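You operate a simulated robot arm through the tools that you are given. There is no shell and no other tool.

You are at the controls of a simulated two-armed robot. One attempt, no reset.

## Task
Tape a blue strip to a green strip on the join plate.
Fine: one yellow tab, blue strip under the blue lever, green under the black one, both locked; leave the other strips and tabs.

The check looks at the end state, three seconds after you hand in, the way a careful person would. Anything else that was tipped, shoved, dropped, spilled or broken makes it a failure.

## Robot
Two 7-joint arms with two-finger parallel grippers on one trunk that stands fixed in place. Base frame: the origin is at the foot of the trunk, x ahead of it, y to its left, z up. Readings come in mm, rad, newtons and seconds.
The left shoulder is at [80, 131, 947], the right one opposite. With the tool pointing down near the work surface each hand reaches from about 400 to 860 mm from the base axis, measured 20 degrees to its own side. Payload 1.57 kg a hand.
The TCP of each hand is the grasp point between the finger pads, 30 mm short of the fingertips. In the tool frame z runs along the fingers and y along their closing line. The gripper opens to 110 mm. The fingers are 24 mm wide and 12 mm thick; the gripper's body (48 by 112 mm) begins 78 mm behind the TCP.
Orientation is that of the tool frame in the base frame, as a unit quaternion [w, x, y, z]. With the fingers straight down and closing along the base's y, the tool's x points along the base's -x, its y along +y and its z along -z.

## Interface
- The arms move only by the tool arm_command. It takes "left_plan", "right_plan" or both (then of equal length, played together; a hand with none holds still); each is a list of rows, each a list of 7 numbers: the turn, a rotation vector about the base's x, y, z in rad, then the shift along the base's x, y, z in mm, then the finger opening in mm, from 0 to 110. In form: [[ax, ay, az, x, y, z, fingers], ...]. A call has 1 to 20 rows; each row shifts and turns the commanded pose from where the row before left it. A row lasts 0.2 s, in which the tool goes at most 50 mm and 0.15 rad; a call with a longer step from one row to the next is refused whole, and so is a gripper value outside its range. Where a pose cannot be reached the arm comes as near as it can. A force on the tool above 60 N (or 10 N above the force at the start of the call, whichever is more), or a blocked arm, ends the call early, and 0.2 s more pass. The fingers move at their own pace (about 108 mm/s each) and stop on an object; they squeeze with about 33 N. The grip force told is the motor's: it shows also when the fingers shut on nothing. Time passes only in rows, and 0.2 s behind the last, so rows that do not move let the fingers close. It gives the time, the measured TCP pose, the force on the tool (base axes), the opening and the grip force at its end, in the units of the frame above (readings bear some noise), with the torque about the TCP (base axes, N m) and any sound that the robot's microphone picked up.
- Cameras (640 x 400 px; columns grow to the right, rows downward): "scene" is now at [-49.2, -13.9, 1431.2]; the picture's right is [-0.14, -0.99, 0.00], its down [-0.46, 0.07, -0.88] and it looks along [0.88, -0.13, -0.47] (base axes); focal length 314 px, centre (320, 200). "left" rides on the left gripper at [70, -16, -141] in its tool frame; the picture's right is [0.23, 0.97, 0.00], its down [-0.86, 0.20, -0.48] and it looks along [-0.47, 0.11, 0.88] (tool axes); focal length 222 px, centre (320, 200). "right" rides on the right gripper at [70, 16, -141] in its tool frame; the picture's right is [-0.23, 0.97, 0.00], its down [-0.86, -0.20, -0.48] and it looks along [-0.47, -0.11, 0.88] (tool axes); focal length 222 px, centre (320, 200). There is no depth. A picture from a camera that has moved, and an enlarged one, comes with that camera's place and axes in the base frame and with its lens.
- grab_frame(camera): a new picture of that camera. No time passes.
- pan_tilt(pan, tilt): turns the head with the scene camera to pan (to the left, within 1.902 rad either way) and tilt (down, from -0.506 to 1.204), counted from straight ahead of the robot. It gives what a move gives.
- close_up(camera, box): a new picture of the part [left, top, right, bottom] of that camera's present view, enlarged. No time passes.
- job_done(): hands the job in; it is judged then, once.

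Places have to be worked out from the pictures, the camera data and where the tool is seen. Open the grippers and draw the arms clear of the work before you hand the job in, unless the task says otherwise.

The tools are called after "Emit:" as name(argument=value, ...) on one line, values as JSON. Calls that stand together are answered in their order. arm_command: Moves the arms, as the interface text tells. Its arguments: {"type":"object","properties":{"left_plan":{"type":"array","items":{"type":"array","items":{"type":"number"}}},"right_plan":{"type":"array","items":{"type":"array","items":{"type":"number"}}}},"required":[]} The other tools are called the same way: pan_tilt (pan, tilt) turns the head that bears the scene camera; grab_frame (camera) takes a picture; close_up (camera, box) takes an enlarged picture of a part of a camera's view; job_done () hands the job in.

At the start:

```text
clock: 0.0
left_tool_pos: [546.0, 133.7, 1101.8]
left_ee_rot: [0.0, 0.0, 1.0, 0.0]
left_wrist_force: [0.3, -0.1, 0.0]
left_torque: [0.01, -0.01, 0.01]
left_opening: 110.1
left_gripper_force: 0.1
right_tool_pos: [477.1, -268.0, 1141.9]
right_ee_rot: [0.001, 0.0, 1.0, 0.0]
right_wrist_force: [-0.2, -0.5, -0.5]
right_torque: [0.03, 0.01, -0.04]
right_opening: 109.9
right_gripper_force: 0.2
head pan, tilt (commanded): [-0.143, 0.485]
```

scene: 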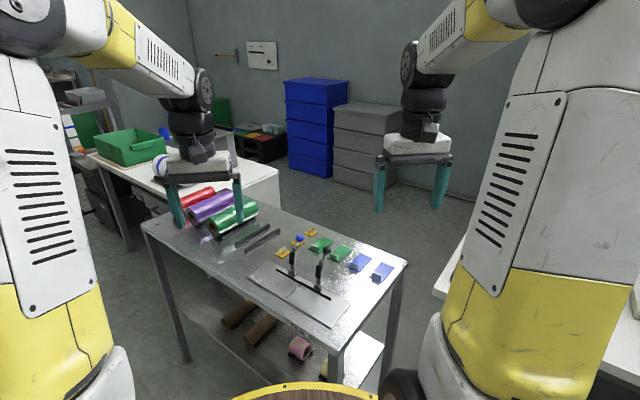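
right: 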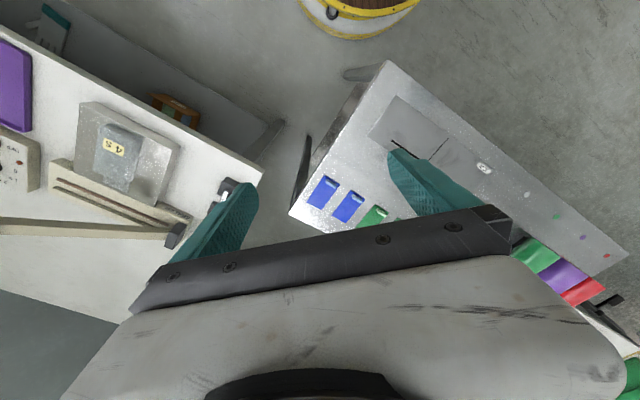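
left: 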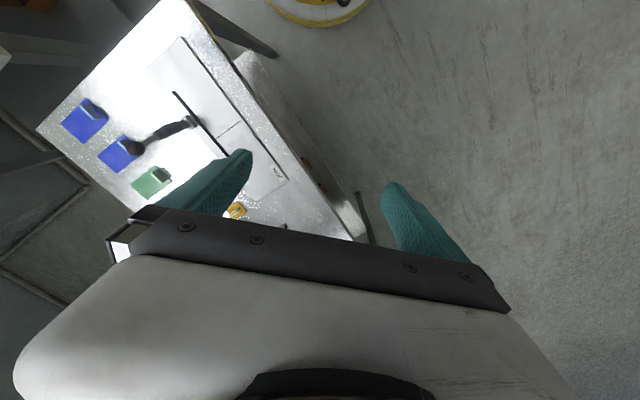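

I start by looking closely at the table in the scene picture to understand the join plate, levers, strips and tabs.

Emit:
close_up(camera="scene", box=[230, 210, 410, 330])

Emit:
close_up(camera="left", box=[30, 20, 350, 240])

Emit:
close_up(camera="right", box=[280, 60, 640, 290])

```text
3.33 times, centred on (320, 270) of scene
camera zoom: at [-49.2, -13.9, 1431.2], right [-0.14, -0.99, 0.0], down [-0.46, 0.07, -0.88], along [0.88, -0.13, -0.47], focal length 1045 px, centre (320, -33)
```

zoom: 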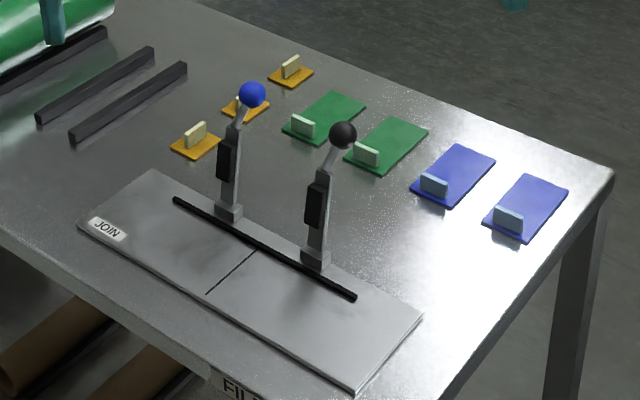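

```text
1.82 times, centred on (190, 130) of left
camera zoom: at [477.2, 119.0, 1243.5], right [-0.23, 0.97, 0.0], down [0.86, 0.2, 0.48], along [0.47, 0.11, -0.88], focal length 404 px, centre (556, 327)
```

zoom: 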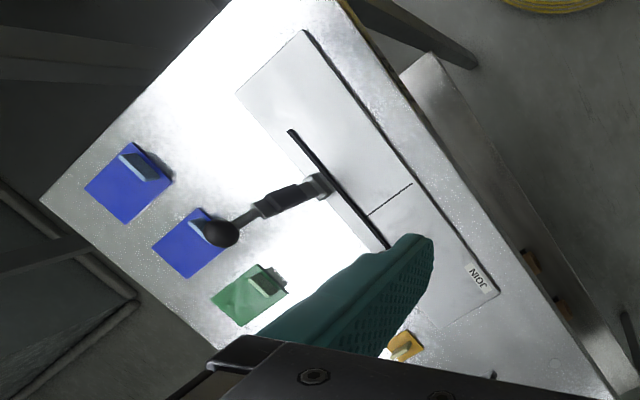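

```text
1.74 times, centred on (460, 175) of right
camera zoom: at [406.9, -252.9, 1284.1], right [0.23, 0.97, 0.0], down [0.86, -0.2, 0.48], along [0.47, -0.11, -0.88], focal length 386 px, centre (76, 244)
```

zoom: 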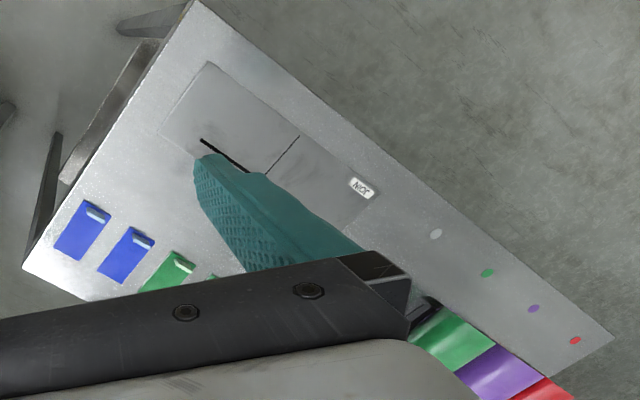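

The table top is at about z≈805. The join plate is turned ~45° with its fence running along (-0.71,-0.71), and the levers stand upright behind the fence. I bring the right hand nearer, turned 45°, so its camera gives a closer look at the strips and levers.

Emit:
arm_command(right_plan=[[0, 0, 0.131, 20, 2, -18, 110], [0, 0, 0.131, 20, 2, -18, 110], [0, 0, 0.131, 20, 2, -18, 110], [0, 0, 0.131, 20, 2, -18, 110], [0, 0, 0.131, 20, 2, -18, 110], [0, 0, 0.131, 20, 2, -18, 110]])

Emit:
grab_frame(camera="right")

Emit:
grab_frame(camera="scene")

```text
clock: 1.4
left_tool_pos: [545.2, 134.8, 1101.5]
left_ee_rot: [0.0, 0.0, 1.0, 0.0]
left_wrist_force: [0.2, 0.0, -0.5]
left_torque: [0.03, -0.03, 0.0]
left_opening: 110.1
left_gripper_force: 0.1
right_tool_pos: [597.3, -255.8, 1033.9]
right_ee_rot: [0.0, -0.385, 0.923, 0.0]
right_wrist_force: [-0.3, 0.3, 0.4]
right_torque: [0.0, -0.05, 0.02]
right_opening: 109.9
right_gripper_force: 0.0
head pan, tilt (commanded): [-0.143, 0.485]
```

```text
taken
camera right: at [536.7, -294.6, 1175.1], right [-0.53, 0.85, 0.0], down [0.74, 0.47, 0.48], along [0.41, 0.25, -0.88], focal length 222 px, centre (320, 200)
```

right: 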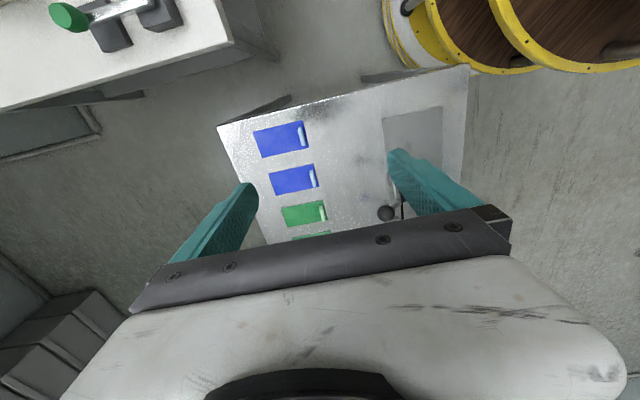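

```text
taken
camera scene: at [-49.5, -13.8, 1431.2], right [-0.14, -0.99, 0.0], down [-0.46, 0.07, -0.88], along [0.88, -0.13, -0.47], focal length 314 px, centre (320, 200)
```

scene: 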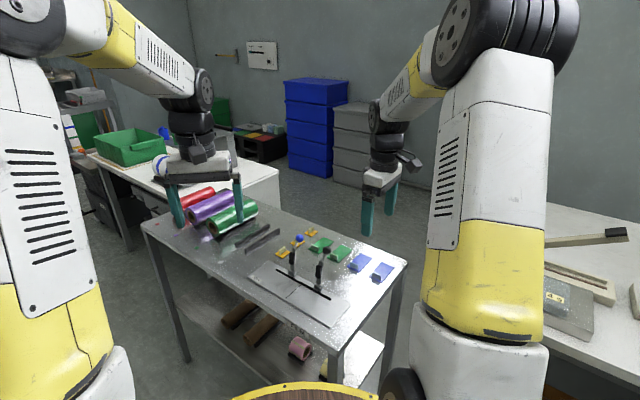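

Right camera now sees strips from above. I enlarge its view to gauge the fins and levers.

Emit:
close_up(camera="right", box=[210, 60, 480, 250])

Emit:
close_up(camera="scene", box=[260, 215, 340, 275])

Emit:
close_up(camera="scene", box=[300, 225, 400, 295])

Emit:
close_up(camera="left", box=[60, 50, 260, 190])

```text
2.11 times, centred on (345, 155) of right
camera zoom: at [536.7, -294.6, 1175.1], right [-0.53, 0.85, 0.0], down [0.74, 0.47, 0.48], along [0.41, 0.25, -0.88], focal length 468 px, centre (267, 295)
```

zoom: 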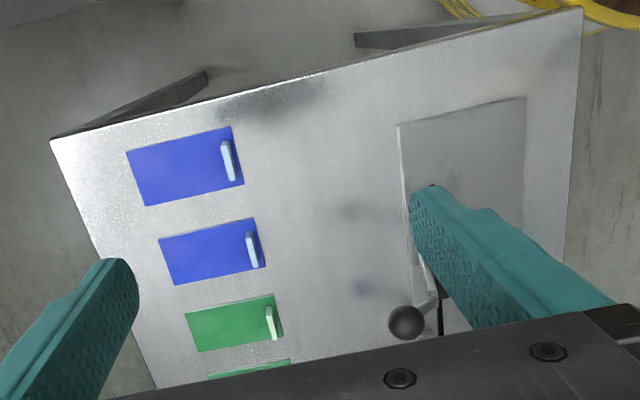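

```text
6.67 times, centred on (300, 245) of scene
camera zoom: at [-49.5, -13.8, 1431.2], right [-0.14, -0.99, 0.0], down [-0.46, 0.07, -0.88], along [0.88, -0.13, -0.47], focal length 2090 px, centre (453, -100)
```

zoom: 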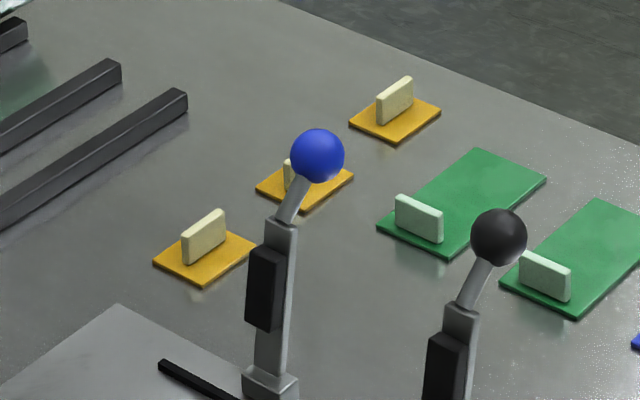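

```text
5.71 times, centred on (350, 260) of scene
camera zoom: at [-49.5, -13.8, 1431.2], right [-0.14, -0.99, 0.0], down [-0.46, 0.07, -0.88], along [0.88, -0.13, -0.47], focal length 1792 px, centre (149, -143)
```

zoom: 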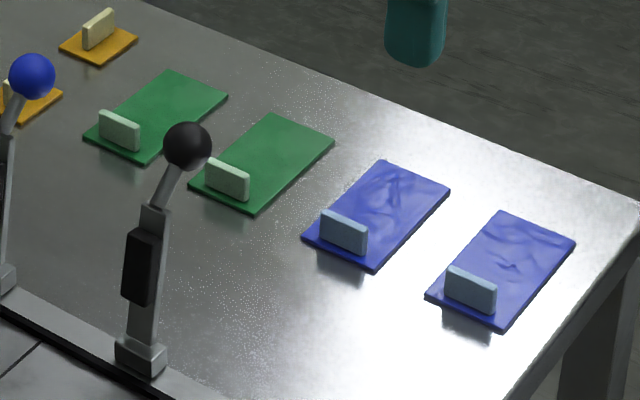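

```text
2.86 times, centred on (160, 120) of left
camera zoom: at [477.0, 118.9, 1243.6], right [-0.23, 0.97, 0.0], down [0.86, 0.2, 0.48], along [0.47, 0.11, -0.88], focal length 635 px, centre (777, 429)
```

zoom: 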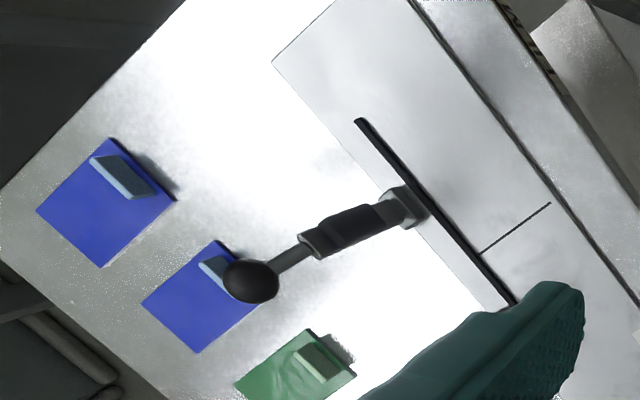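

Blue strips are at about (645,-302) and (700,-250), the nearer green at (750,-199), each ~83×44 mm with a fin on its operator-side end. Green must be turned +90° to have its fin outward on the plate, so I test whether the right wrist can reach 135° yaw.

Emit:
arm_command(right_plan=[[0, 0, 0.131, 0, 0, 0, 110], [0, 0, 0.131, 0, 0, 0, 110], [0, 0, 0.131, 0, 0, 0, 110], [0, 0, 0.131, 0, 0, 0, 110], [0, 0, 0.131, 0, 0, 0, 110], [0, 0, 0.131, 0, 0, 0, 110], [0, 0, 0.131, 0, 0, 0, 110], [0, 0, 0.131, 0, 0, 0, 110], [0, 0, 0.131, 0, 0, 0, 110], [0, 0, 0.131, 0, 0, 0, 110], [0, 0, 0.131, 0, 0, 0, 110], [0, 0, 0.131, 0, 0, 0, 110]])

Emit:
grab_frame(camera="scene")

Emit:
grab_frame(camera="right")

```text
clock: 4.0
left_tool_pos: [545.4, 134.0, 1102.3]
left_ee_rot: [0.001, 0.0, 1.0, 0.0]
left_wrist_force: [1.1, -1.0, -0.4]
left_torque: [0.0, -0.02, 0.0]
left_opening: 109.9
left_gripper_force: 0.0
right_tool_pos: [597.4, -255.8, 1034.9]
right_ee_rot: [-0.001, 0.925, -0.381, 0.0]
right_wrist_force: [0.9, 0.1, -0.1]
right_torque: [-0.01, 0.0, -0.01]
right_opening: 109.9
right_gripper_force: 0.0
head pan, tilt (commanded): [-0.143, 0.485]
```

```text
taken
camera scene: at [-49.2, -13.8, 1431.2], right [-0.14, -0.99, 0.0], down [-0.46, 0.07, -0.88], along [0.88, -0.13, -0.47], focal length 314 px, centre (320, 200)
```

scene: 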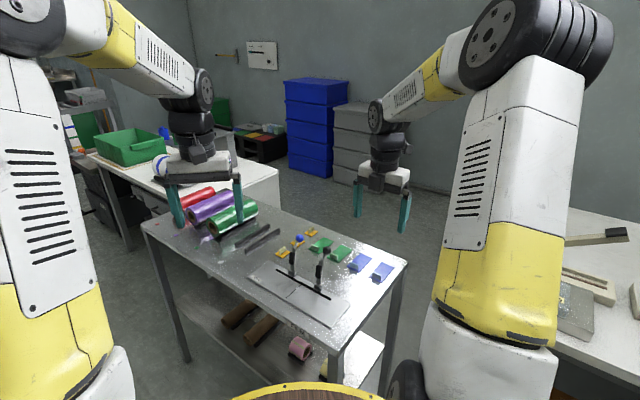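

```text
taken
camera right: at [635.2, -317.7, 1176.1], right [-0.85, -0.53, 0.0], down [-0.47, 0.74, 0.48], along [-0.26, 0.4, -0.88], focal length 222 px, centre (320, 200)
```

right: 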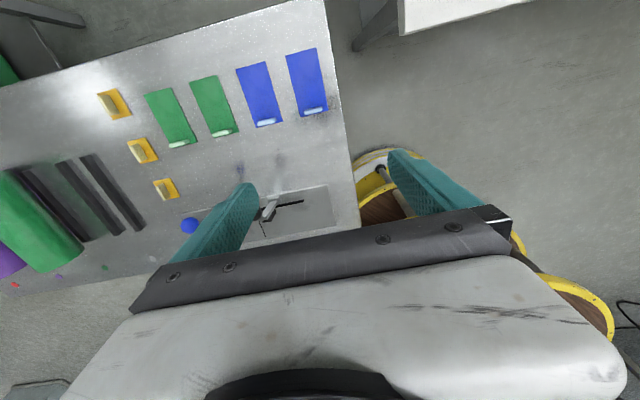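

Yaw 135° is reachable. This view shows everything; I enlarge it to measure tabs, strips and levers.

Emit:
close_up(camera="right", box=[80, 40, 240, 140])

Emit:
close_up(camera="right", box=[140, 140, 364, 280])

Emit:
close_up(camera="right", box=[200, 40, 360, 140])

```text
4.00 times, centred on (160, 90) of right
camera zoom: at [635.2, -317.7, 1176.1], right [-0.85, -0.53, 0.0], down [-0.47, 0.74, 0.48], along [-0.26, 0.4, -0.88], focal length 888 px, centre (960, 640)
```

zoom: 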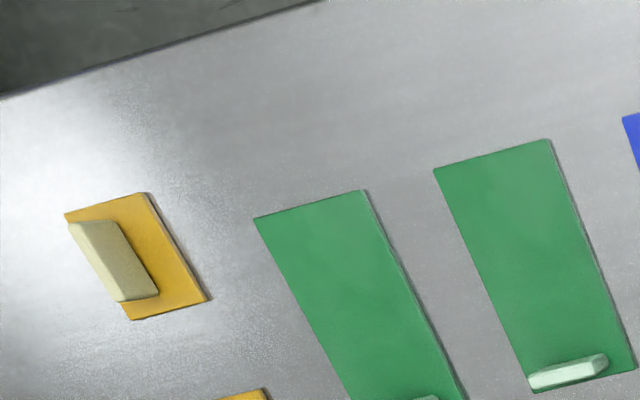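

```text
2.86 times, centred on (252, 210) of right
camera zoom: at [635.2, -317.7, 1176.1], right [-0.85, -0.53, 0.0], down [-0.47, 0.74, 0.48], along [-0.26, 0.4, -0.88], focal length 635 px, centre (514, 171)
```

zoom: 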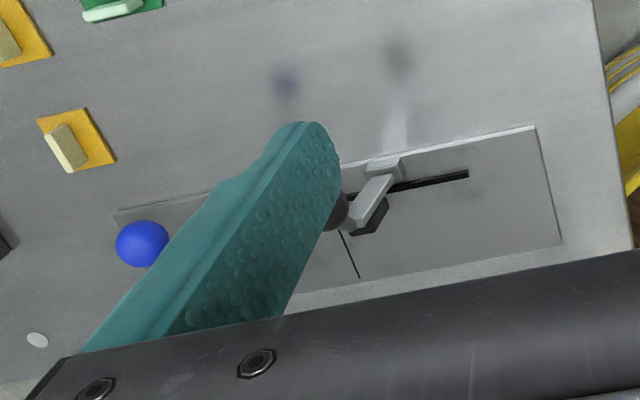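

```text
4.00 times, centred on (280, 90) of right
camera zoom: at [635.2, -317.7, 1176.1], right [-0.85, -0.53, 0.0], down [-0.47, 0.74, 0.48], along [-0.26, 0.4, -0.88], focal length 888 px, centre (480, 640)
```

zoom: 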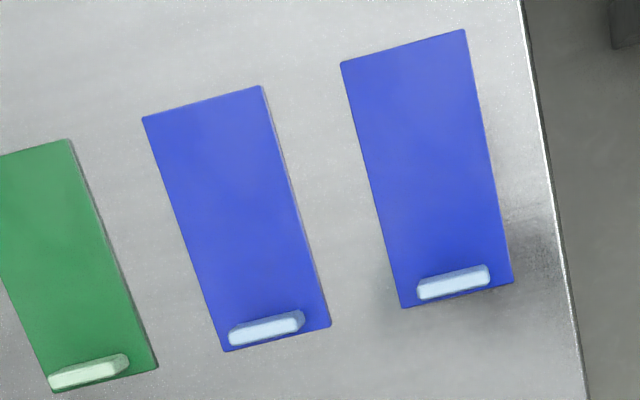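

Measured: blue outer strip's fin centre ≈(621.5,-277), strip top z≈805, fin ~14 mm tall; centre line of the plate, fence and tabs also located. I turn back to 45° yaw and hover over the blue fin with fingers at 50 mm.

Emit:
arm_command(right_plan=[[0, 0, -0.131, 2, -1.77, -10, 110], [0, 0, -0.131, 2, -1.77, -10, 110], [0, 0, -0.131, 2, -1.77, -10, 110], [0, 0, -0.131, 2, -1.77, -10, 110], [0, 0, -0.131, 2, -1.77, -10, 90], [0, 0, -0.131, 2, -1.77, -10, 70], [0, 0, -0.131, 2, -1.77, -10, 50], [0, 0, -0.131, 2, -1.77, -10, 50], [0, 0, -0.131, 2, -1.77, -10, 50], [0, 0, -0.131, 2, -1.77, -10, 50], [0, 0, -0.131, 2, -1.77, -10, 50], [0, 0, -0.131, 2, -1.77, -10, 50], [0, 0, 0, 0, 0, -20, 50], [0, 0, 0, 0, 0, -15, 50]])

Emit:
grab_frame(camera="right")

Emit:
close_up(camera="scene", box=[320, 190, 440, 310])

```text
clock: 7.0
left_tool_pos: [546.0, 134.5, 1102.3]
left_ee_rot: [0.0, 0.0, 1.0, 0.0]
left_wrist_force: [0.1, 1.1, 0.9]
left_torque: [-0.04, 0.0, -0.02]
left_opening: 109.7
left_gripper_force: 0.1
right_tool_pos: [622.3, -277.5, 880.5]
right_ee_rot: [-0.001, -0.383, 0.924, 0.0]
right_wrist_force: [-0.4, -0.3, 0.0]
right_torque: [0.0, 0.02, 0.0]
right_opening: 50.1
right_gripper_force: 0.0
head pan, tilt (commanded): [-0.143, 0.485]
```

```text
taken
camera right: at [560.8, -316.8, 1021.2], right [-0.53, 0.85, 0.0], down [0.75, 0.46, 0.48], along [0.41, 0.25, -0.88], focal length 222 px, centre (320, 200)
```

right: 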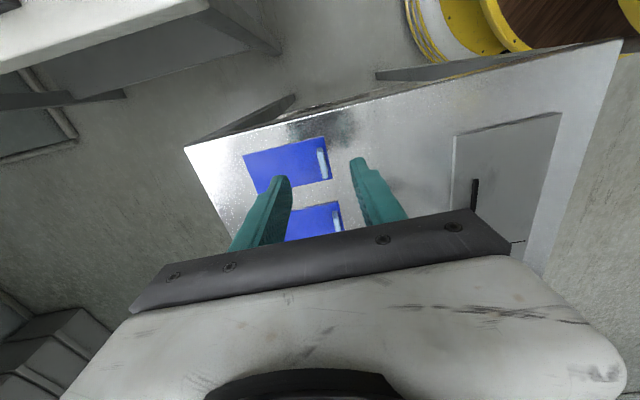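

```text
3.33 times, centred on (380, 250) of scene
camera zoom: at [-49.2, -13.8, 1431.2], right [-0.14, -0.99, 0.0], down [-0.46, 0.07, -0.88], along [0.88, -0.13, -0.47], focal length 1045 px, centre (120, 33)
```

zoom: 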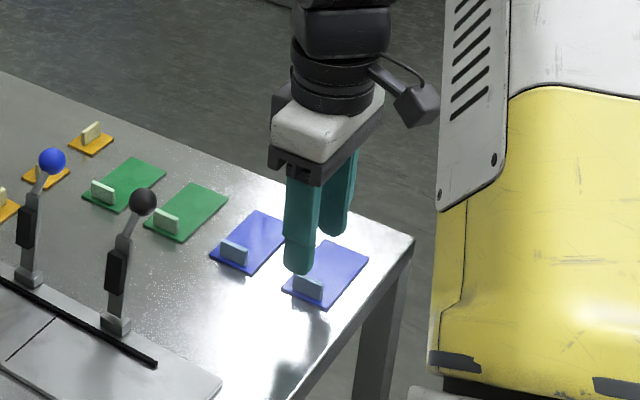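

The fingers straddle the fin of the outer blue strip. I zoom on the right camera to check fine alignment.

Emit:
close_up(camera="right", box=[230, 120, 430, 245])

```text
3.20 times, centred on (330, 182) of right
camera zoom: at [560.8, -316.8, 1021.2], right [-0.53, 0.85, 0.0], down [0.75, 0.46, 0.48], along [0.41, 0.25, -0.88], focal length 711 px, centre (288, 256)
```

zoom: 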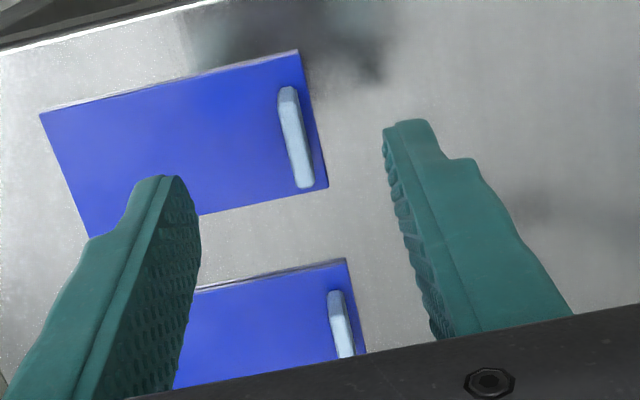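

The fin is centred within ~1 mm of the TCP in the closing line. I descend 40 mm so the tips stay a few mm above the strip, then check.

Emit:
arm_command(right_plan=[[0, 0, 0, 0, 0, -15, 40], [0, 0, 0, 0, 0, -15, 40], [0, 0, 0, 0, 0, -10, 40], [0, 0, 0, 0, 0, 0, 40]])

Emit:
grab_frame(camera="right")

Emit:
close_up(camera="scene", box=[340, 220, 420, 300])

```text
clock: 8.0
left_tool_pos: [545.0, 135.3, 1101.9]
left_ee_rot: [0.0, 0.0, 1.0, 0.0]
left_wrist_force: [-0.9, -0.5, 0.1]
left_torque: [-0.03, -0.01, 0.01]
left_opening: 110.2
left_gripper_force: 0.1
right_tool_pos: [623.2, -277.7, 839.9]
right_ee_rot: [0.0, -0.383, 0.924, -0.001]
right_wrist_force: [0.7, -0.7, -0.2]
right_torque: [0.01, -0.01, 0.01]
right_opening: 39.9
right_gripper_force: 0.2
head pan, tilt (commanded): [-0.143, 0.485]
```

```text
taken
camera right: at [561.3, -316.9, 981.5], right [-0.53, 0.85, 0.0], down [0.75, 0.46, 0.48], along [0.41, 0.25, -0.88], focal length 222 px, centre (320, 200)
```

right: 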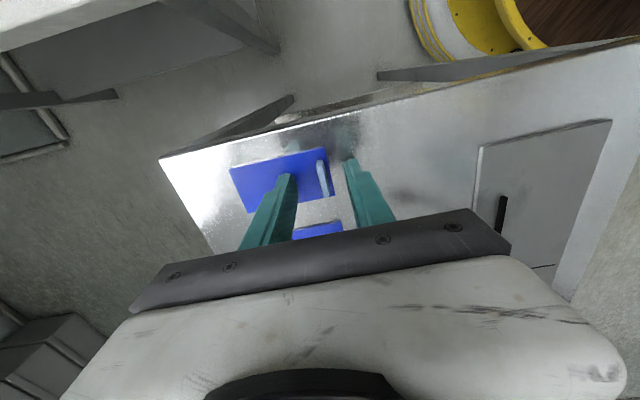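

```text
5.00 times, centred on (380, 260) of scene
camera zoom: at [-49.2, -13.9, 1431.2], right [-0.14, -0.99, 0.0], down [-0.46, 0.07, -0.88], along [0.88, -0.13, -0.47], focal length 1568 px, centre (20, -100)
```

zoom: 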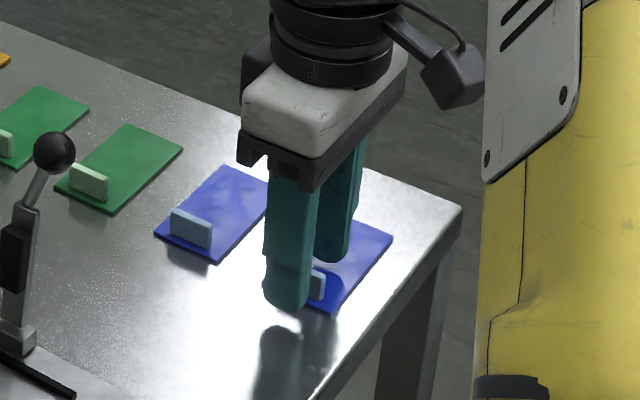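

Readings are quiet at z≈840. I check the close view of the fin between the fingertips before going lower.

Emit:
close_up(camera="right", box=[220, 130, 400, 240])

```text
3.56 times, centred on (310, 185) of right
camera zoom: at [561.3, -316.9, 981.5], right [-0.53, 0.85, 0.0], down [0.75, 0.46, 0.48], along [0.41, 0.25, -0.88], focal length 790 px, centre (356, 253)
```

zoom: 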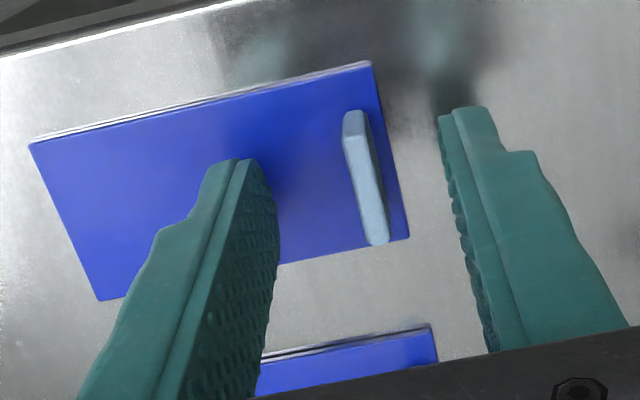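

The TCP axis at tip level projects to the fin's middle, so alignment is good. I go down 3 mm more and close on the fin.

Emit:
arm_command(right_plan=[[0, 0, 0, 0, 0, -3, 40], [0, 0, 0, 0, 0, 0, 20], [0, 0, 0, 0, 0, 0, 0], [0, 0, 0, 0, 0, 0, 0], [0, 0, 0, 0, 0, 0, 0]])

Emit:
close_up(camera="right", box=[220, 130, 400, 240])

```text
clock: 9.2
left_tool_pos: [544.8, 133.7, 1100.9]
left_ee_rot: [0.0, -0.001, 1.0, 0.0]
left_wrist_force: [-0.1, 0.0, 0.9]
left_torque: [-0.02, 0.01, -0.02]
left_opening: 109.8
left_gripper_force: 0.1
right_tool_pos: [621.1, -277.4, 835.6]
right_ee_rot: [-0.001, -0.382, 0.924, 0.0]
right_wrist_force: [-0.7, 1.3, 0.0]
right_torque: [0.01, 0.0, 0.03]
right_opening: 4.2
right_gripper_force: 24.3
head pan, tilt (commanded): [-0.143, 0.485]
```

```text
3.56 times, centred on (310, 185) of right
camera zoom: at [560.5, -316.7, 978.3], right [-0.53, 0.85, 0.0], down [0.75, 0.46, 0.48], along [0.41, 0.25, -0.88], focal length 790 px, centre (356, 253)
```

zoom: 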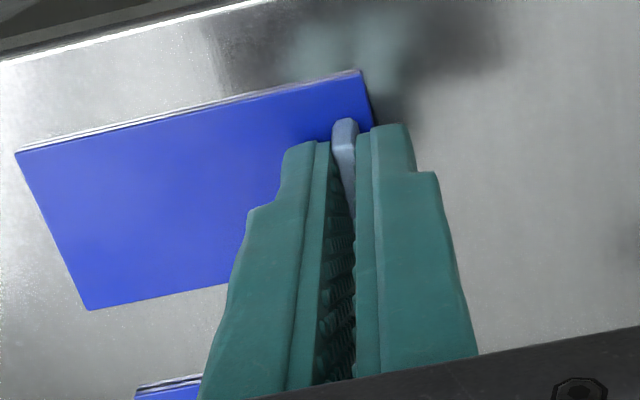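

Gripped at 4.2 mm opening with force on. I lift 40 mm and check the strip comes with it level.

Emit:
arm_command(right_plan=[[0, 0, 0, 0, 0, 5, 0], [0, 0, 0, 0, 0, 10, 0], [0, 0, 0, 0, 0, 15, 0], [0, 0, 0, 0, 0, 20, 0], [0, 0, 0, 0, 0, 20, 0]])

Emit:
close_up(camera="scene", box=[320, 190, 440, 310])

Emit:
close_up(camera="right", box=[220, 100, 420, 240])

```text
clock: 10.4
left_tool_pos: [545.3, 134.7, 1101.4]
left_ee_rot: [0.0, 0.0, 1.0, 0.0]
left_wrist_force: [-0.1, 0.2, -0.6]
left_torque: [0.01, 0.0, -0.03]
left_opening: 110.0
left_gripper_force: 0.0
right_tool_pos: [620.4, -277.6, 906.6]
right_ee_rot: [0.0, -0.382, 0.924, 0.001]
right_wrist_force: [0.6, 0.4, 0.0]
right_torque: [-0.01, 0.0, 0.0]
right_opening: 4.2
right_gripper_force: 24.7
head pan, tilt (commanded): [-0.143, 0.485]
```

```text
3.33 times, centred on (380, 250) of scene
camera zoom: at [-49.0, -13.9, 1431.2], right [-0.14, -0.99, 0.0], down [-0.46, 0.07, -0.88], along [0.88, -0.13, -0.47], focal length 1045 px, centre (120, 33)
```

zoom: 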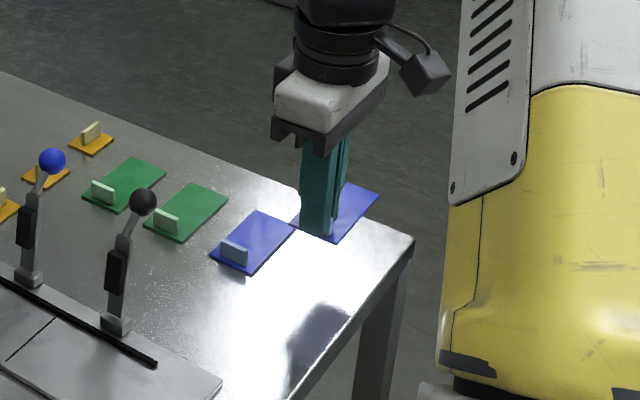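

```text
2.86 times, centred on (320, 170) of right
camera zoom: at [560.3, -317.0, 1048.2], right [-0.53, 0.85, 0.0], down [0.75, 0.46, 0.48], along [0.41, 0.25, -0.88], focal length 635 px, centre (320, 286)
```

zoom: 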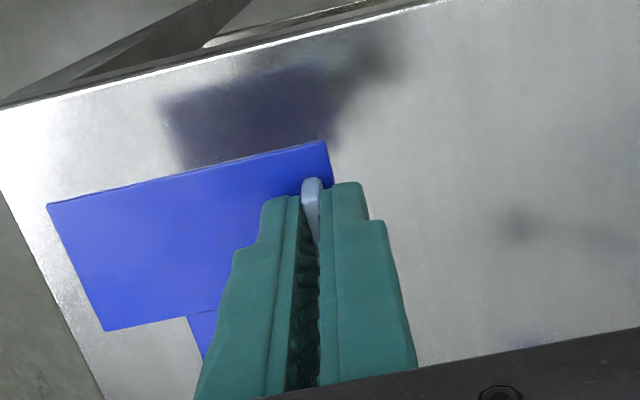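

The strip is held level. I clear the left arm to the side while the right arm rises to z≈1000, turns −90° and carries the blue strip above its spot by the blue lever.

Emit:
arm_command(right_plan=[[0, 0, 0, 0, 0, 32, 0], [0, 0, 0, 0, 0, 32, 0], [0, 0, 0, 0, 0, 32, 0], [0, 0, -0.131, 3.3, 24.2, 0, 0], [0, 0, -0.131, 3.3, 24.2, 0, 0], [0, 0, -0.131, 3.3, 24.2, 0, 0], [0, 0, -0.131, 3.3, 24.2, 0, 0], [0, 0, -0.131, 3.3, 24.2, 0, 0], [0, 0, -0.131, 3.3, 24.2, 0, 0], [0, 0, -0.131, 3.3, 24.2, 0, 0], [0, 0, -0.131, 3.3, 24.2, 0, 0], [0, 0, -0.131, 3.3, 24.2, 0, 0], [0, 0, -0.131, 3.3, 24.2, 0, 0], [0, 0, -0.131, 3.3, 24.2, 0, 0], [0, 0, -0.131, 3.3, 24.2, 0, 0]], left_plan=[[0, 0, 0, -5, 10, 0, 110], [0, 0, 0, -5, 10, 0, 110], [0, 0, 0, -5, 10, 0, 110], [0, 0, 0, -5, 10, 0, 110], [0, 0, 0, -5, 10, 0, 110], [0, 0, 0, -5, 10, 0, 110], [0, 0, 0, -5, 10, 0, 110], [0, 0, 0, -5, 10, 0, 110], [0, 0, 0, -5, 10, 0, 110], [0, 0, 0, -5, 10, 0, 110], [0, 0, 0, -5, 10, 0, 110], [0, 0, 0, -5, 10, 0, 110], [0, 0, 0, -5, 10, 0, 110], [0, 0, 0, -5, 10, 0, 110], [0, 0, 0, -5, 10, 0, 110]])

Emit:
grab_frame(camera="right")

Emit:
grab_frame(camera="scene")

Emit:
grab_frame(camera="left")

```text
clock: 13.6
left_tool_pos: [470.6, 284.4, 1101.7]
left_ee_rot: [0.001, 0.0, 1.0, 0.0]
left_wrist_force: [0.0, 0.0, 0.0]
left_torque: [0.03, 0.0, 0.0]
left_opening: 110.2
left_gripper_force: 0.2
right_tool_pos: [660.9, 12.7, 1001.3]
right_ee_rot: [0.0, 0.385, 0.923, 0.0]
right_wrist_force: [-0.2, -0.4, -0.6]
right_torque: [0.03, -0.03, 0.0]
right_opening: 3.9
right_gripper_force: 25.1
head pan, tilt (commanded): [-0.143, 0.485]
```

```text
taken
camera right: at [623.3, 72.2, 1143.6], right [0.85, 0.52, 0.0], down [0.46, -0.75, 0.48], along [0.25, -0.41, -0.88], focal length 222 px, centre (320, 200)
```

right: 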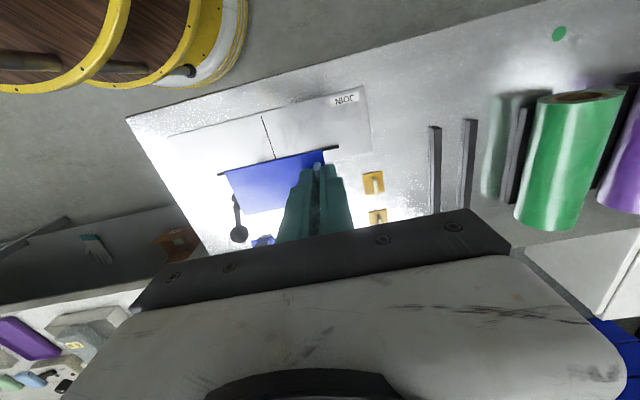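

```text
taken
camera scene: at [-49.1, -14.1, 1431.2], right [-0.14, -0.99, 0.0], down [-0.46, 0.07, -0.88], along [0.88, -0.13, -0.47], focal length 314 px, centre (320, 200)
```

scene: 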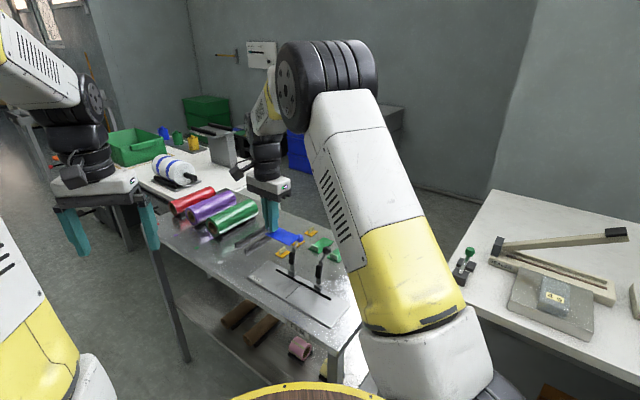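

```text
taken
camera left: at [402.4, 269.4, 1244.3], right [-0.23, 0.97, 0.0], down [0.86, 0.2, 0.48], along [0.47, 0.11, -0.88], focal length 222 px, centre (320, 200)
```

left: 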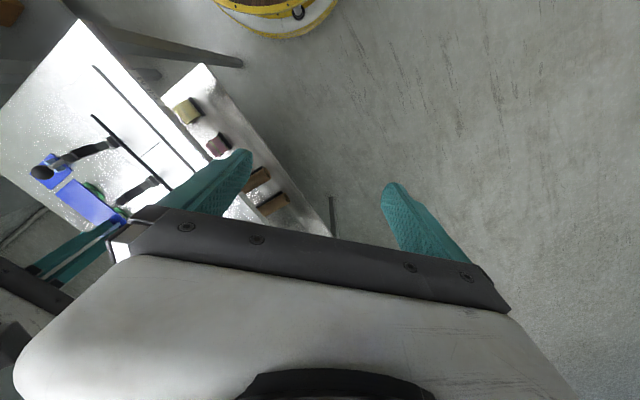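

The blue strip hangs over the blue-lever half, fin outward. I enlarge the wrist view to compare the strip's inner end with the centre line and fence.

Emit:
close_up(camera="right", box=[160, 80, 400, 240])

Emit:
close_up(camera="scene", box=[240, 190, 370, 320])

```text
2.50 times, centred on (280, 160) of right
camera zoom: at [623.3, 72.2, 1143.6], right [0.85, 0.52, 0.0], down [0.46, -0.75, 0.48], along [0.25, -0.41, -0.88], focal length 555 px, centre (420, 300)
```

zoom: 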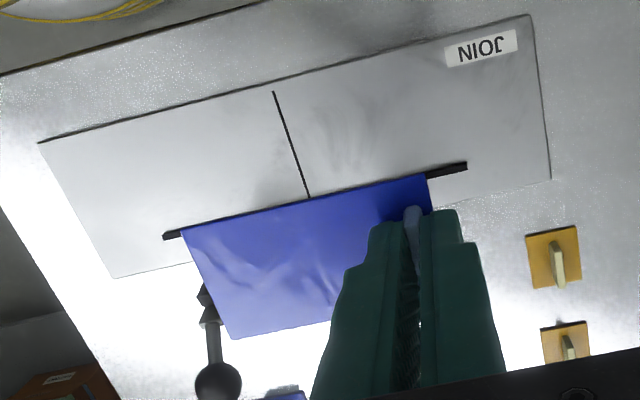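

```text
3.08 times, centred on (305, 255) of scene
camera zoom: at [-49.1, -14.1, 1431.2], right [-0.14, -0.99, 0.0], down [-0.46, 0.07, -0.88], along [0.88, -0.13, -0.47], focal length 965 px, centre (366, 31)
```

zoom: 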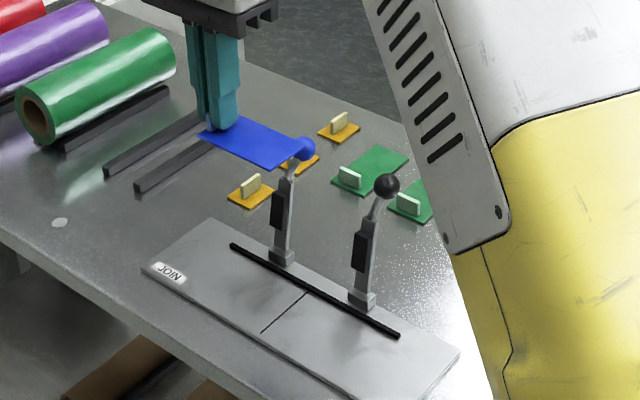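

By triangulation the strip now spans a = −483…−399 along the fence, with its inner end right at the centre line and its back edge at the fence's front. I back off 10 mm from the fence, 2 mm outward, and descend to ~10 mm above the plate.

Emit:
arm_command(right_plan=[[0, 0, 0, -5.7, 8.5, 0, 0], [0, 0, 0, 0, 0, -30, 0], [0, 0, 0, 0, 0, -30, 0], [0, 0, 0, 0, 0, -30, 0], [0, 0, 0, 0, 0, -30, 0], [0, 0, 0, 0, 0, -15, 0], [0, 0, 0, 0, 0, -8, 0]])

Emit:
grab_frame(camera="right")

Emit:
close_up(camera="right", box=[200, 80, 400, 220])

Emit:
close_up(camera="scene", box=[240, 220, 340, 310])

```text
clock: 15.2
left_tool_pos: [471.6, 284.3, 1101.8]
left_ee_rot: [-0.001, 0.001, 1.0, 0.001]
left_wrist_force: [-0.7, 0.8, 1.0]
left_torque: [-0.05, -0.02, 0.04]
left_opening: 110.0
left_gripper_force: 0.0
right_tool_pos: [655.5, 22.1, 857.9]
right_ee_rot: [0.0, 0.383, 0.924, 0.001]
right_wrist_force: [0.5, -0.5, 0.1]
right_torque: [-0.04, 0.0, -0.03]
right_opening: 4.1
right_gripper_force: 25.3
head pan, tilt (commanded): [-0.143, 0.485]
```

```text
taken
camera right: at [617.6, 81.7, 999.8], right [0.85, 0.53, 0.0], down [0.46, -0.75, 0.48], along [0.25, -0.41, -0.88], focal length 222 px, centre (320, 200)
```

right: 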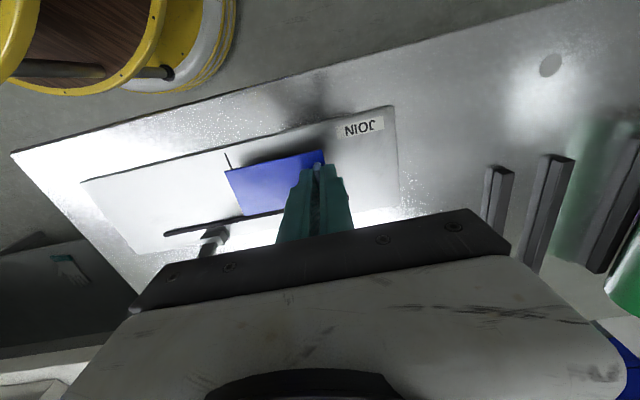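

```text
2.86 times, centred on (300, 150) of right
camera zoom: at [617.6, 81.7, 999.8], right [0.85, 0.53, 0.0], down [0.46, -0.75, 0.48], along [0.25, -0.41, -0.88], focal length 635 px, centre (377, 343)
```

zoom: 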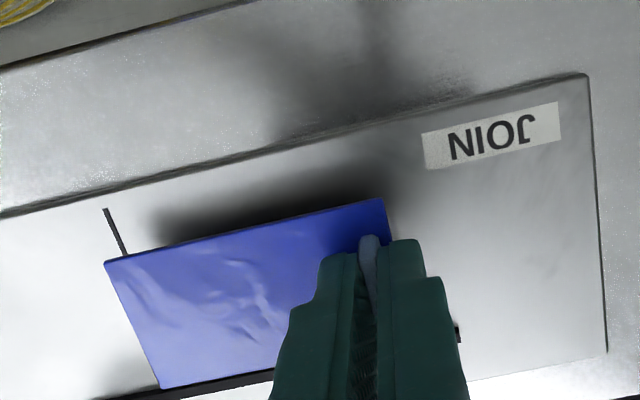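

```text
4.44 times, centred on (290, 265) of scene
camera zoom: at [-49.2, -13.8, 1431.2], right [-0.14, -0.99, 0.0], down [-0.46, 0.07, -0.88], along [0.88, -0.13, -0.47], focal length 1394 px, centre (453, -89)
```

zoom: 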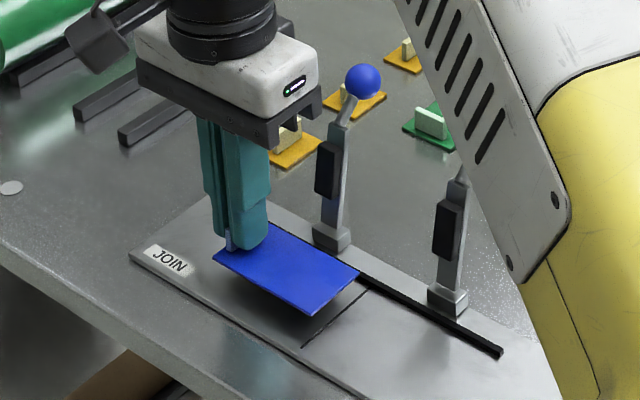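

Plate top comes out at z≈809, fence front at b≈−480.5; the strip's back edge is ~9.5 mm off the fence and its inner end ~2 mm short of the centre line. I lower 13 mm and look again.

Emit:
arm_command(right_plan=[[0, 0, 0, 0, 0, -7, 0], [0, 0, 0, 0, 0, -5, 0], [0, 0, 0, 0, 0, -1, 0], [0, 0, 0, 0, 0, 0, 0]])

Emit:
close_up(camera="right", box=[200, 80, 400, 220])

Emit:
close_up(camera="scene", box=[260, 240, 340, 300])

```text
clock: 16.2
left_tool_pos: [472.2, 285.1, 1102.9]
left_ee_rot: [0.001, 0.0, 1.0, -0.001]
left_wrist_force: [-0.5, -0.4, -0.3]
left_torque: [0.0, 0.03, 0.0]
left_opening: 109.9
left_gripper_force: 0.0
right_tool_pos: [655.5, 21.5, 844.8]
right_ee_rot: [0.0, 0.383, 0.924, 0.001]
right_wrist_force: [-0.5, 0.1, 0.1]
right_torque: [0.01, -0.01, 0.01]
right_opening: 4.4
right_gripper_force: 24.7
head pan, tilt (commanded): [-0.143, 0.485]
```

```text
2.86 times, centred on (300, 150) of right
camera zoom: at [617.1, 81.2, 987.6], right [0.85, 0.53, 0.0], down [0.46, -0.75, 0.48], along [0.25, -0.41, -0.88], focal length 635 px, centre (377, 343)
```

zoom: 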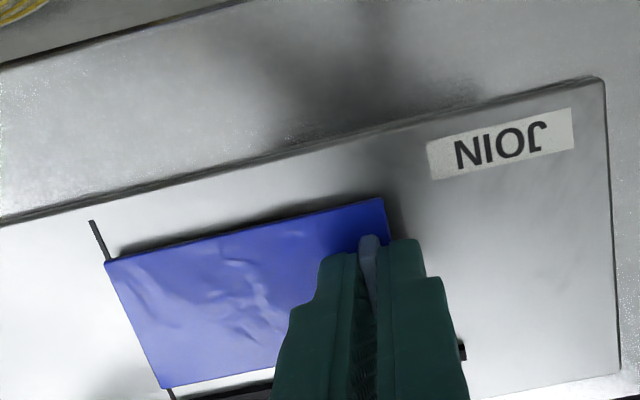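

```text
6.67 times, centred on (300, 270) of scene
camera zoom: at [-49.2, -13.8, 1431.2], right [-0.14, -0.99, 0.0], down [-0.46, 0.07, -0.88], along [0.88, -0.13, -0.47], focal length 2090 px, centre (453, -267)
```

zoom: 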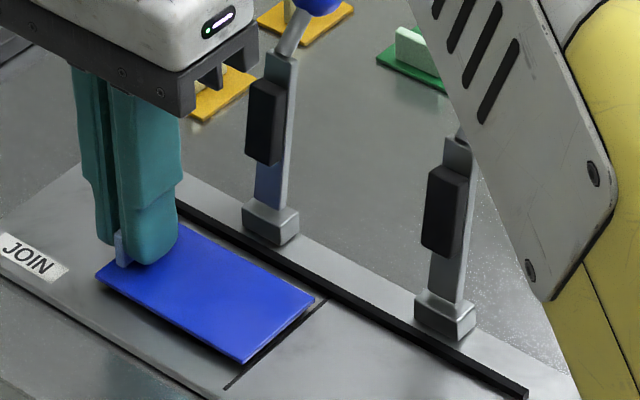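

The strip is a couple of mm above the plate, ~1 mm short of the line and several mm from the fence. I ease it 6 mm toward the fence and 0.8 mm inward.

Emit:
arm_command(right_plan=[[0, 0, 0, 1.9, -2.3, 0, 0], [0, 0, 0, 1.8, -2.5, 0, 0], [0, 0, 0, 0, 0, 0, 0]])

Emit:
close_up(camera="right", box=[200, 80, 400, 220])

Emit:
close_up(camera="scene", box=[260, 240, 340, 300])

```text
clock: 17.0
left_tool_pos: [470.4, 284.1, 1101.9]
left_ee_rot: [0.001, -0.001, 1.0, -0.001]
left_wrist_force: [0.2, 0.1, -0.1]
left_torque: [0.01, 0.0, -0.01]
left_opening: 110.1
left_gripper_force: 0.0
right_tool_pos: [658.1, 16.3, 845.5]
right_ee_rot: [0.0, 0.383, 0.924, 0.0]
right_wrist_force: [-0.2, 0.0, 0.0]
right_torque: [0.03, 0.0, 0.0]
right_opening: 4.1
right_gripper_force: 24.7
head pan, tilt (commanded): [-0.143, 0.485]
```

```text
2.86 times, centred on (300, 150) of right
camera zoom: at [621.2, 76.2, 987.1], right [0.85, 0.53, 0.0], down [0.46, -0.75, 0.48], along [0.25, -0.41, -0.88], focal length 635 px, centre (377, 343)
```

zoom: 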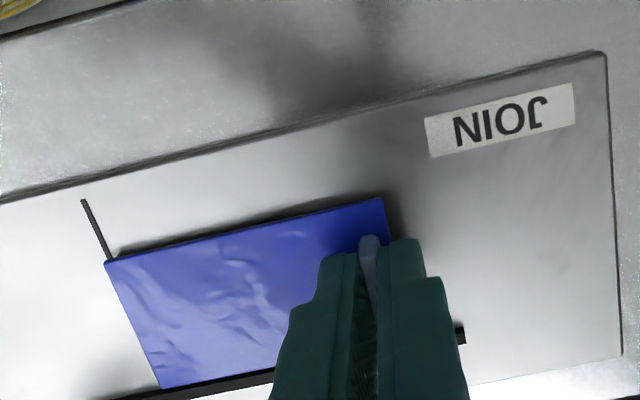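

```text
6.67 times, centred on (300, 270) of scene
camera zoom: at [-49.2, -13.8, 1431.2], right [-0.14, -0.99, 0.0], down [-0.46, 0.07, -0.88], along [0.88, -0.13, -0.47], focal length 2090 px, centre (453, -267)
```

zoom: 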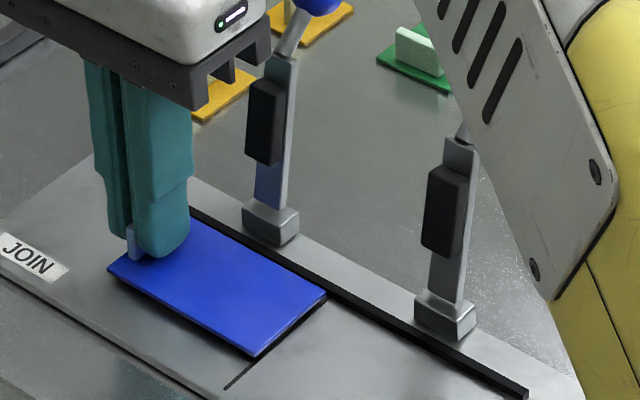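

Close to the fence now. I lower in 1 mm steps watching for contact with the plate.

Emit:
arm_command(right_plan=[[0, 0, 0, 0, 0, -1, 0], [0, 0, 0, 0, 0, 0, 0]])

Emit:
arm_command(right_plan=[[0, 0, 0, 0, 0, -0.7, 0], [0, 0, 0, 0, 0, 0, 0]])

```text
clock: 17.6
left_tool_pos: [470.7, 285.1, 1101.6]
left_ee_rot: [-0.001, 0.001, 1.0, 0.0]
left_wrist_force: [-0.1, 0.0, 0.7]
left_torque: [-0.04, 0.03, 0.01]
left_opening: 109.9
left_gripper_force: 0.0
right_tool_pos: [658.8, 16.3, 844.7]
right_ee_rot: [0.0, 0.383, 0.924, 0.0]
right_wrist_force: [-0.6, -0.7, 0.1]
right_torque: [-0.01, -0.03, 0.05]
right_opening: 4.0
right_gripper_force: 24.5
head pan, tilt (commanded): [-0.143, 0.485]
```

```text
clock: 18.2
left_tool_pos: [471.7, 285.5, 1101.9]
left_ee_rot: [0.001, -0.001, 1.0, 0.0]
left_wrist_force: [-0.1, 1.0, -0.2]
left_torque: [-0.02, -0.01, 0.0]
left_opening: 110.0
left_gripper_force: 0.0
right_tool_pos: [658.9, 17.1, 843.9]
right_ee_rot: [0.0, 0.383, 0.924, 0.0]
right_wrist_force: [-0.4, 0.5, -0.2]
right_torque: [0.0, 0.01, 0.0]
right_opening: 4.1
right_gripper_force: 24.2
head pan, tilt (commanded): [-0.143, 0.485]
```

No contact yet. Now I creep toward the fence in ~1 mm steps, reading the force after each.

Emit:
arm_command(right_plan=[[0, 0, 0, 0.7, -0.7, -0.5, 0], [0, 0, 0, 0, 0, 0, 0]])

Emit:
arm_command(right_plan=[[0, 0, 0, 0.7, -0.7, 0, 0], [0, 0, 0, 0, 0, 0, 0]])

Emit:
close_up(camera="scene", box=[260, 240, 340, 300])

Emit:
close_up(camera="right", box=[220, 130, 320, 210])

```text
clock: 18.8
left_tool_pos: [470.5, 285.7, 1101.9]
left_ee_rot: [0.0, 0.0, 1.0, 0.0]
left_wrist_force: [0.2, 0.6, -0.3]
left_torque: [-0.03, -0.02, -0.01]
left_opening: 110.4
left_gripper_force: 0.0
right_tool_pos: [660.1, 15.7, 842.9]
right_ee_rot: [0.001, 0.384, 0.923, 0.001]
right_wrist_force: [-0.2, -0.1, -0.2]
right_torque: [-0.02, -0.02, 0.01]
right_opening: 4.1
right_gripper_force: 25.2
head pan, tilt (commanded): [-0.143, 0.485]
```

```text
clock: 19.4
left_tool_pos: [470.9, 285.8, 1102.1]
left_ee_rot: [0.0, 0.0, 1.0, 0.0]
left_wrist_force: [-0.7, 0.0, -0.2]
left_torque: [0.02, 0.01, 0.0]
left_opening: 109.9
left_gripper_force: 0.1
right_tool_pos: [659.9, 15.3, 843.5]
right_ee_rot: [0.0, 0.383, 0.924, 0.0]
right_wrist_force: [0.9, 1.3, 0.0]
right_torque: [0.03, 0.01, 0.01]
right_opening: 4.0
right_gripper_force: 24.8
head pan, tilt (commanded): [-0.143, 0.485]
```

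```text
6.67 times, centred on (300, 270) of scene
camera zoom: at [-49.2, -13.8, 1431.2], right [-0.14, -0.99, 0.0], down [-0.46, 0.07, -0.88], along [0.88, -0.13, -0.47], focal length 2090 px, centre (453, -267)
```

zoom: 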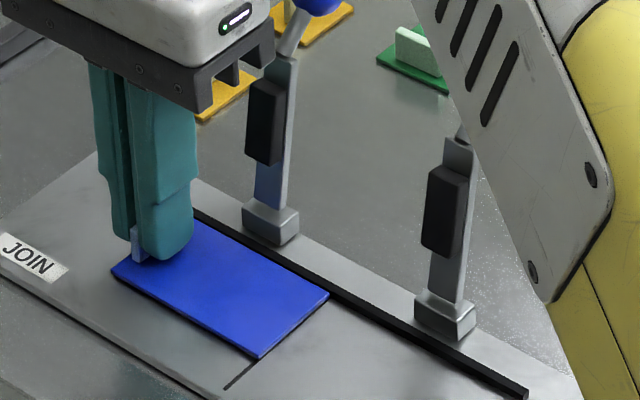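

```text
5.00 times, centred on (270, 170) of right
camera zoom: at [621.8, 74.7, 985.2], right [0.85, 0.53, 0.0], down [0.46, -0.75, 0.48], along [0.25, -0.41, -0.88], focal length 1111 px, centre (570, 350)
```

zoom: 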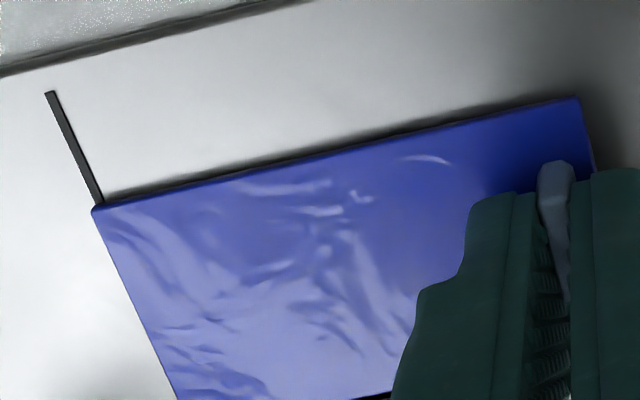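

I enlarge the corner where strip, fence and line meet to judge the remaining gaps.

Emit:
close_up(camera="scene", box=[284, 266, 316, 290])

Emit:
close_up(camera="right", box=[225, 160, 285, 215])

```text
16.00 times, centred on (300, 278) of scene
camera zoom: at [-49.2, -13.8, 1431.2], right [-0.14, -0.99, 0.0], down [-0.46, 0.07, -0.88], along [0.88, -0.13, -0.47], focal length 5017 px, centre (640, -1048)
```

zoom: 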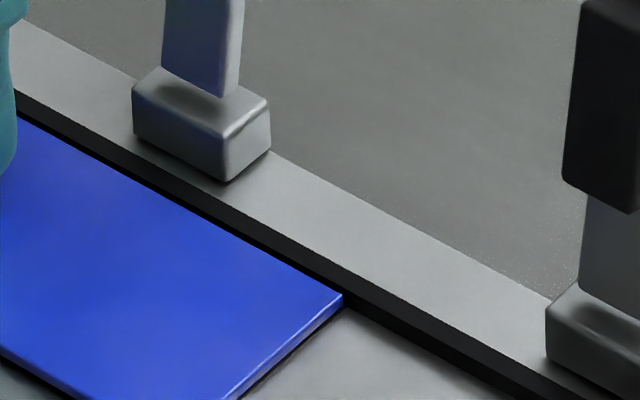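

```text
7.27 times, centred on (255, 188) of right
camera zoom: at [621.8, 74.7, 985.2], right [0.85, 0.53, 0.0], down [0.46, -0.75, 0.48], along [0.25, -0.41, -0.88], focal length 1615 px, centre (793, 291)
```

zoom: 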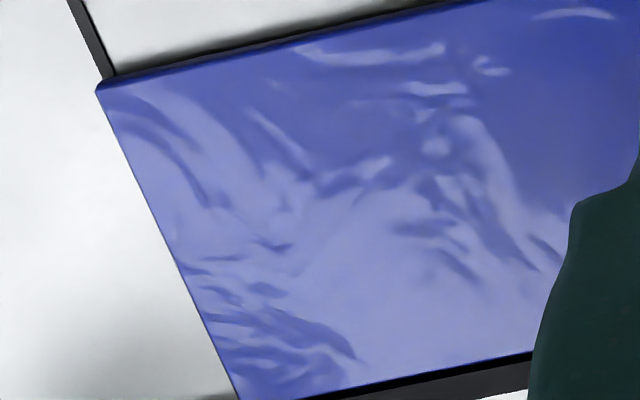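

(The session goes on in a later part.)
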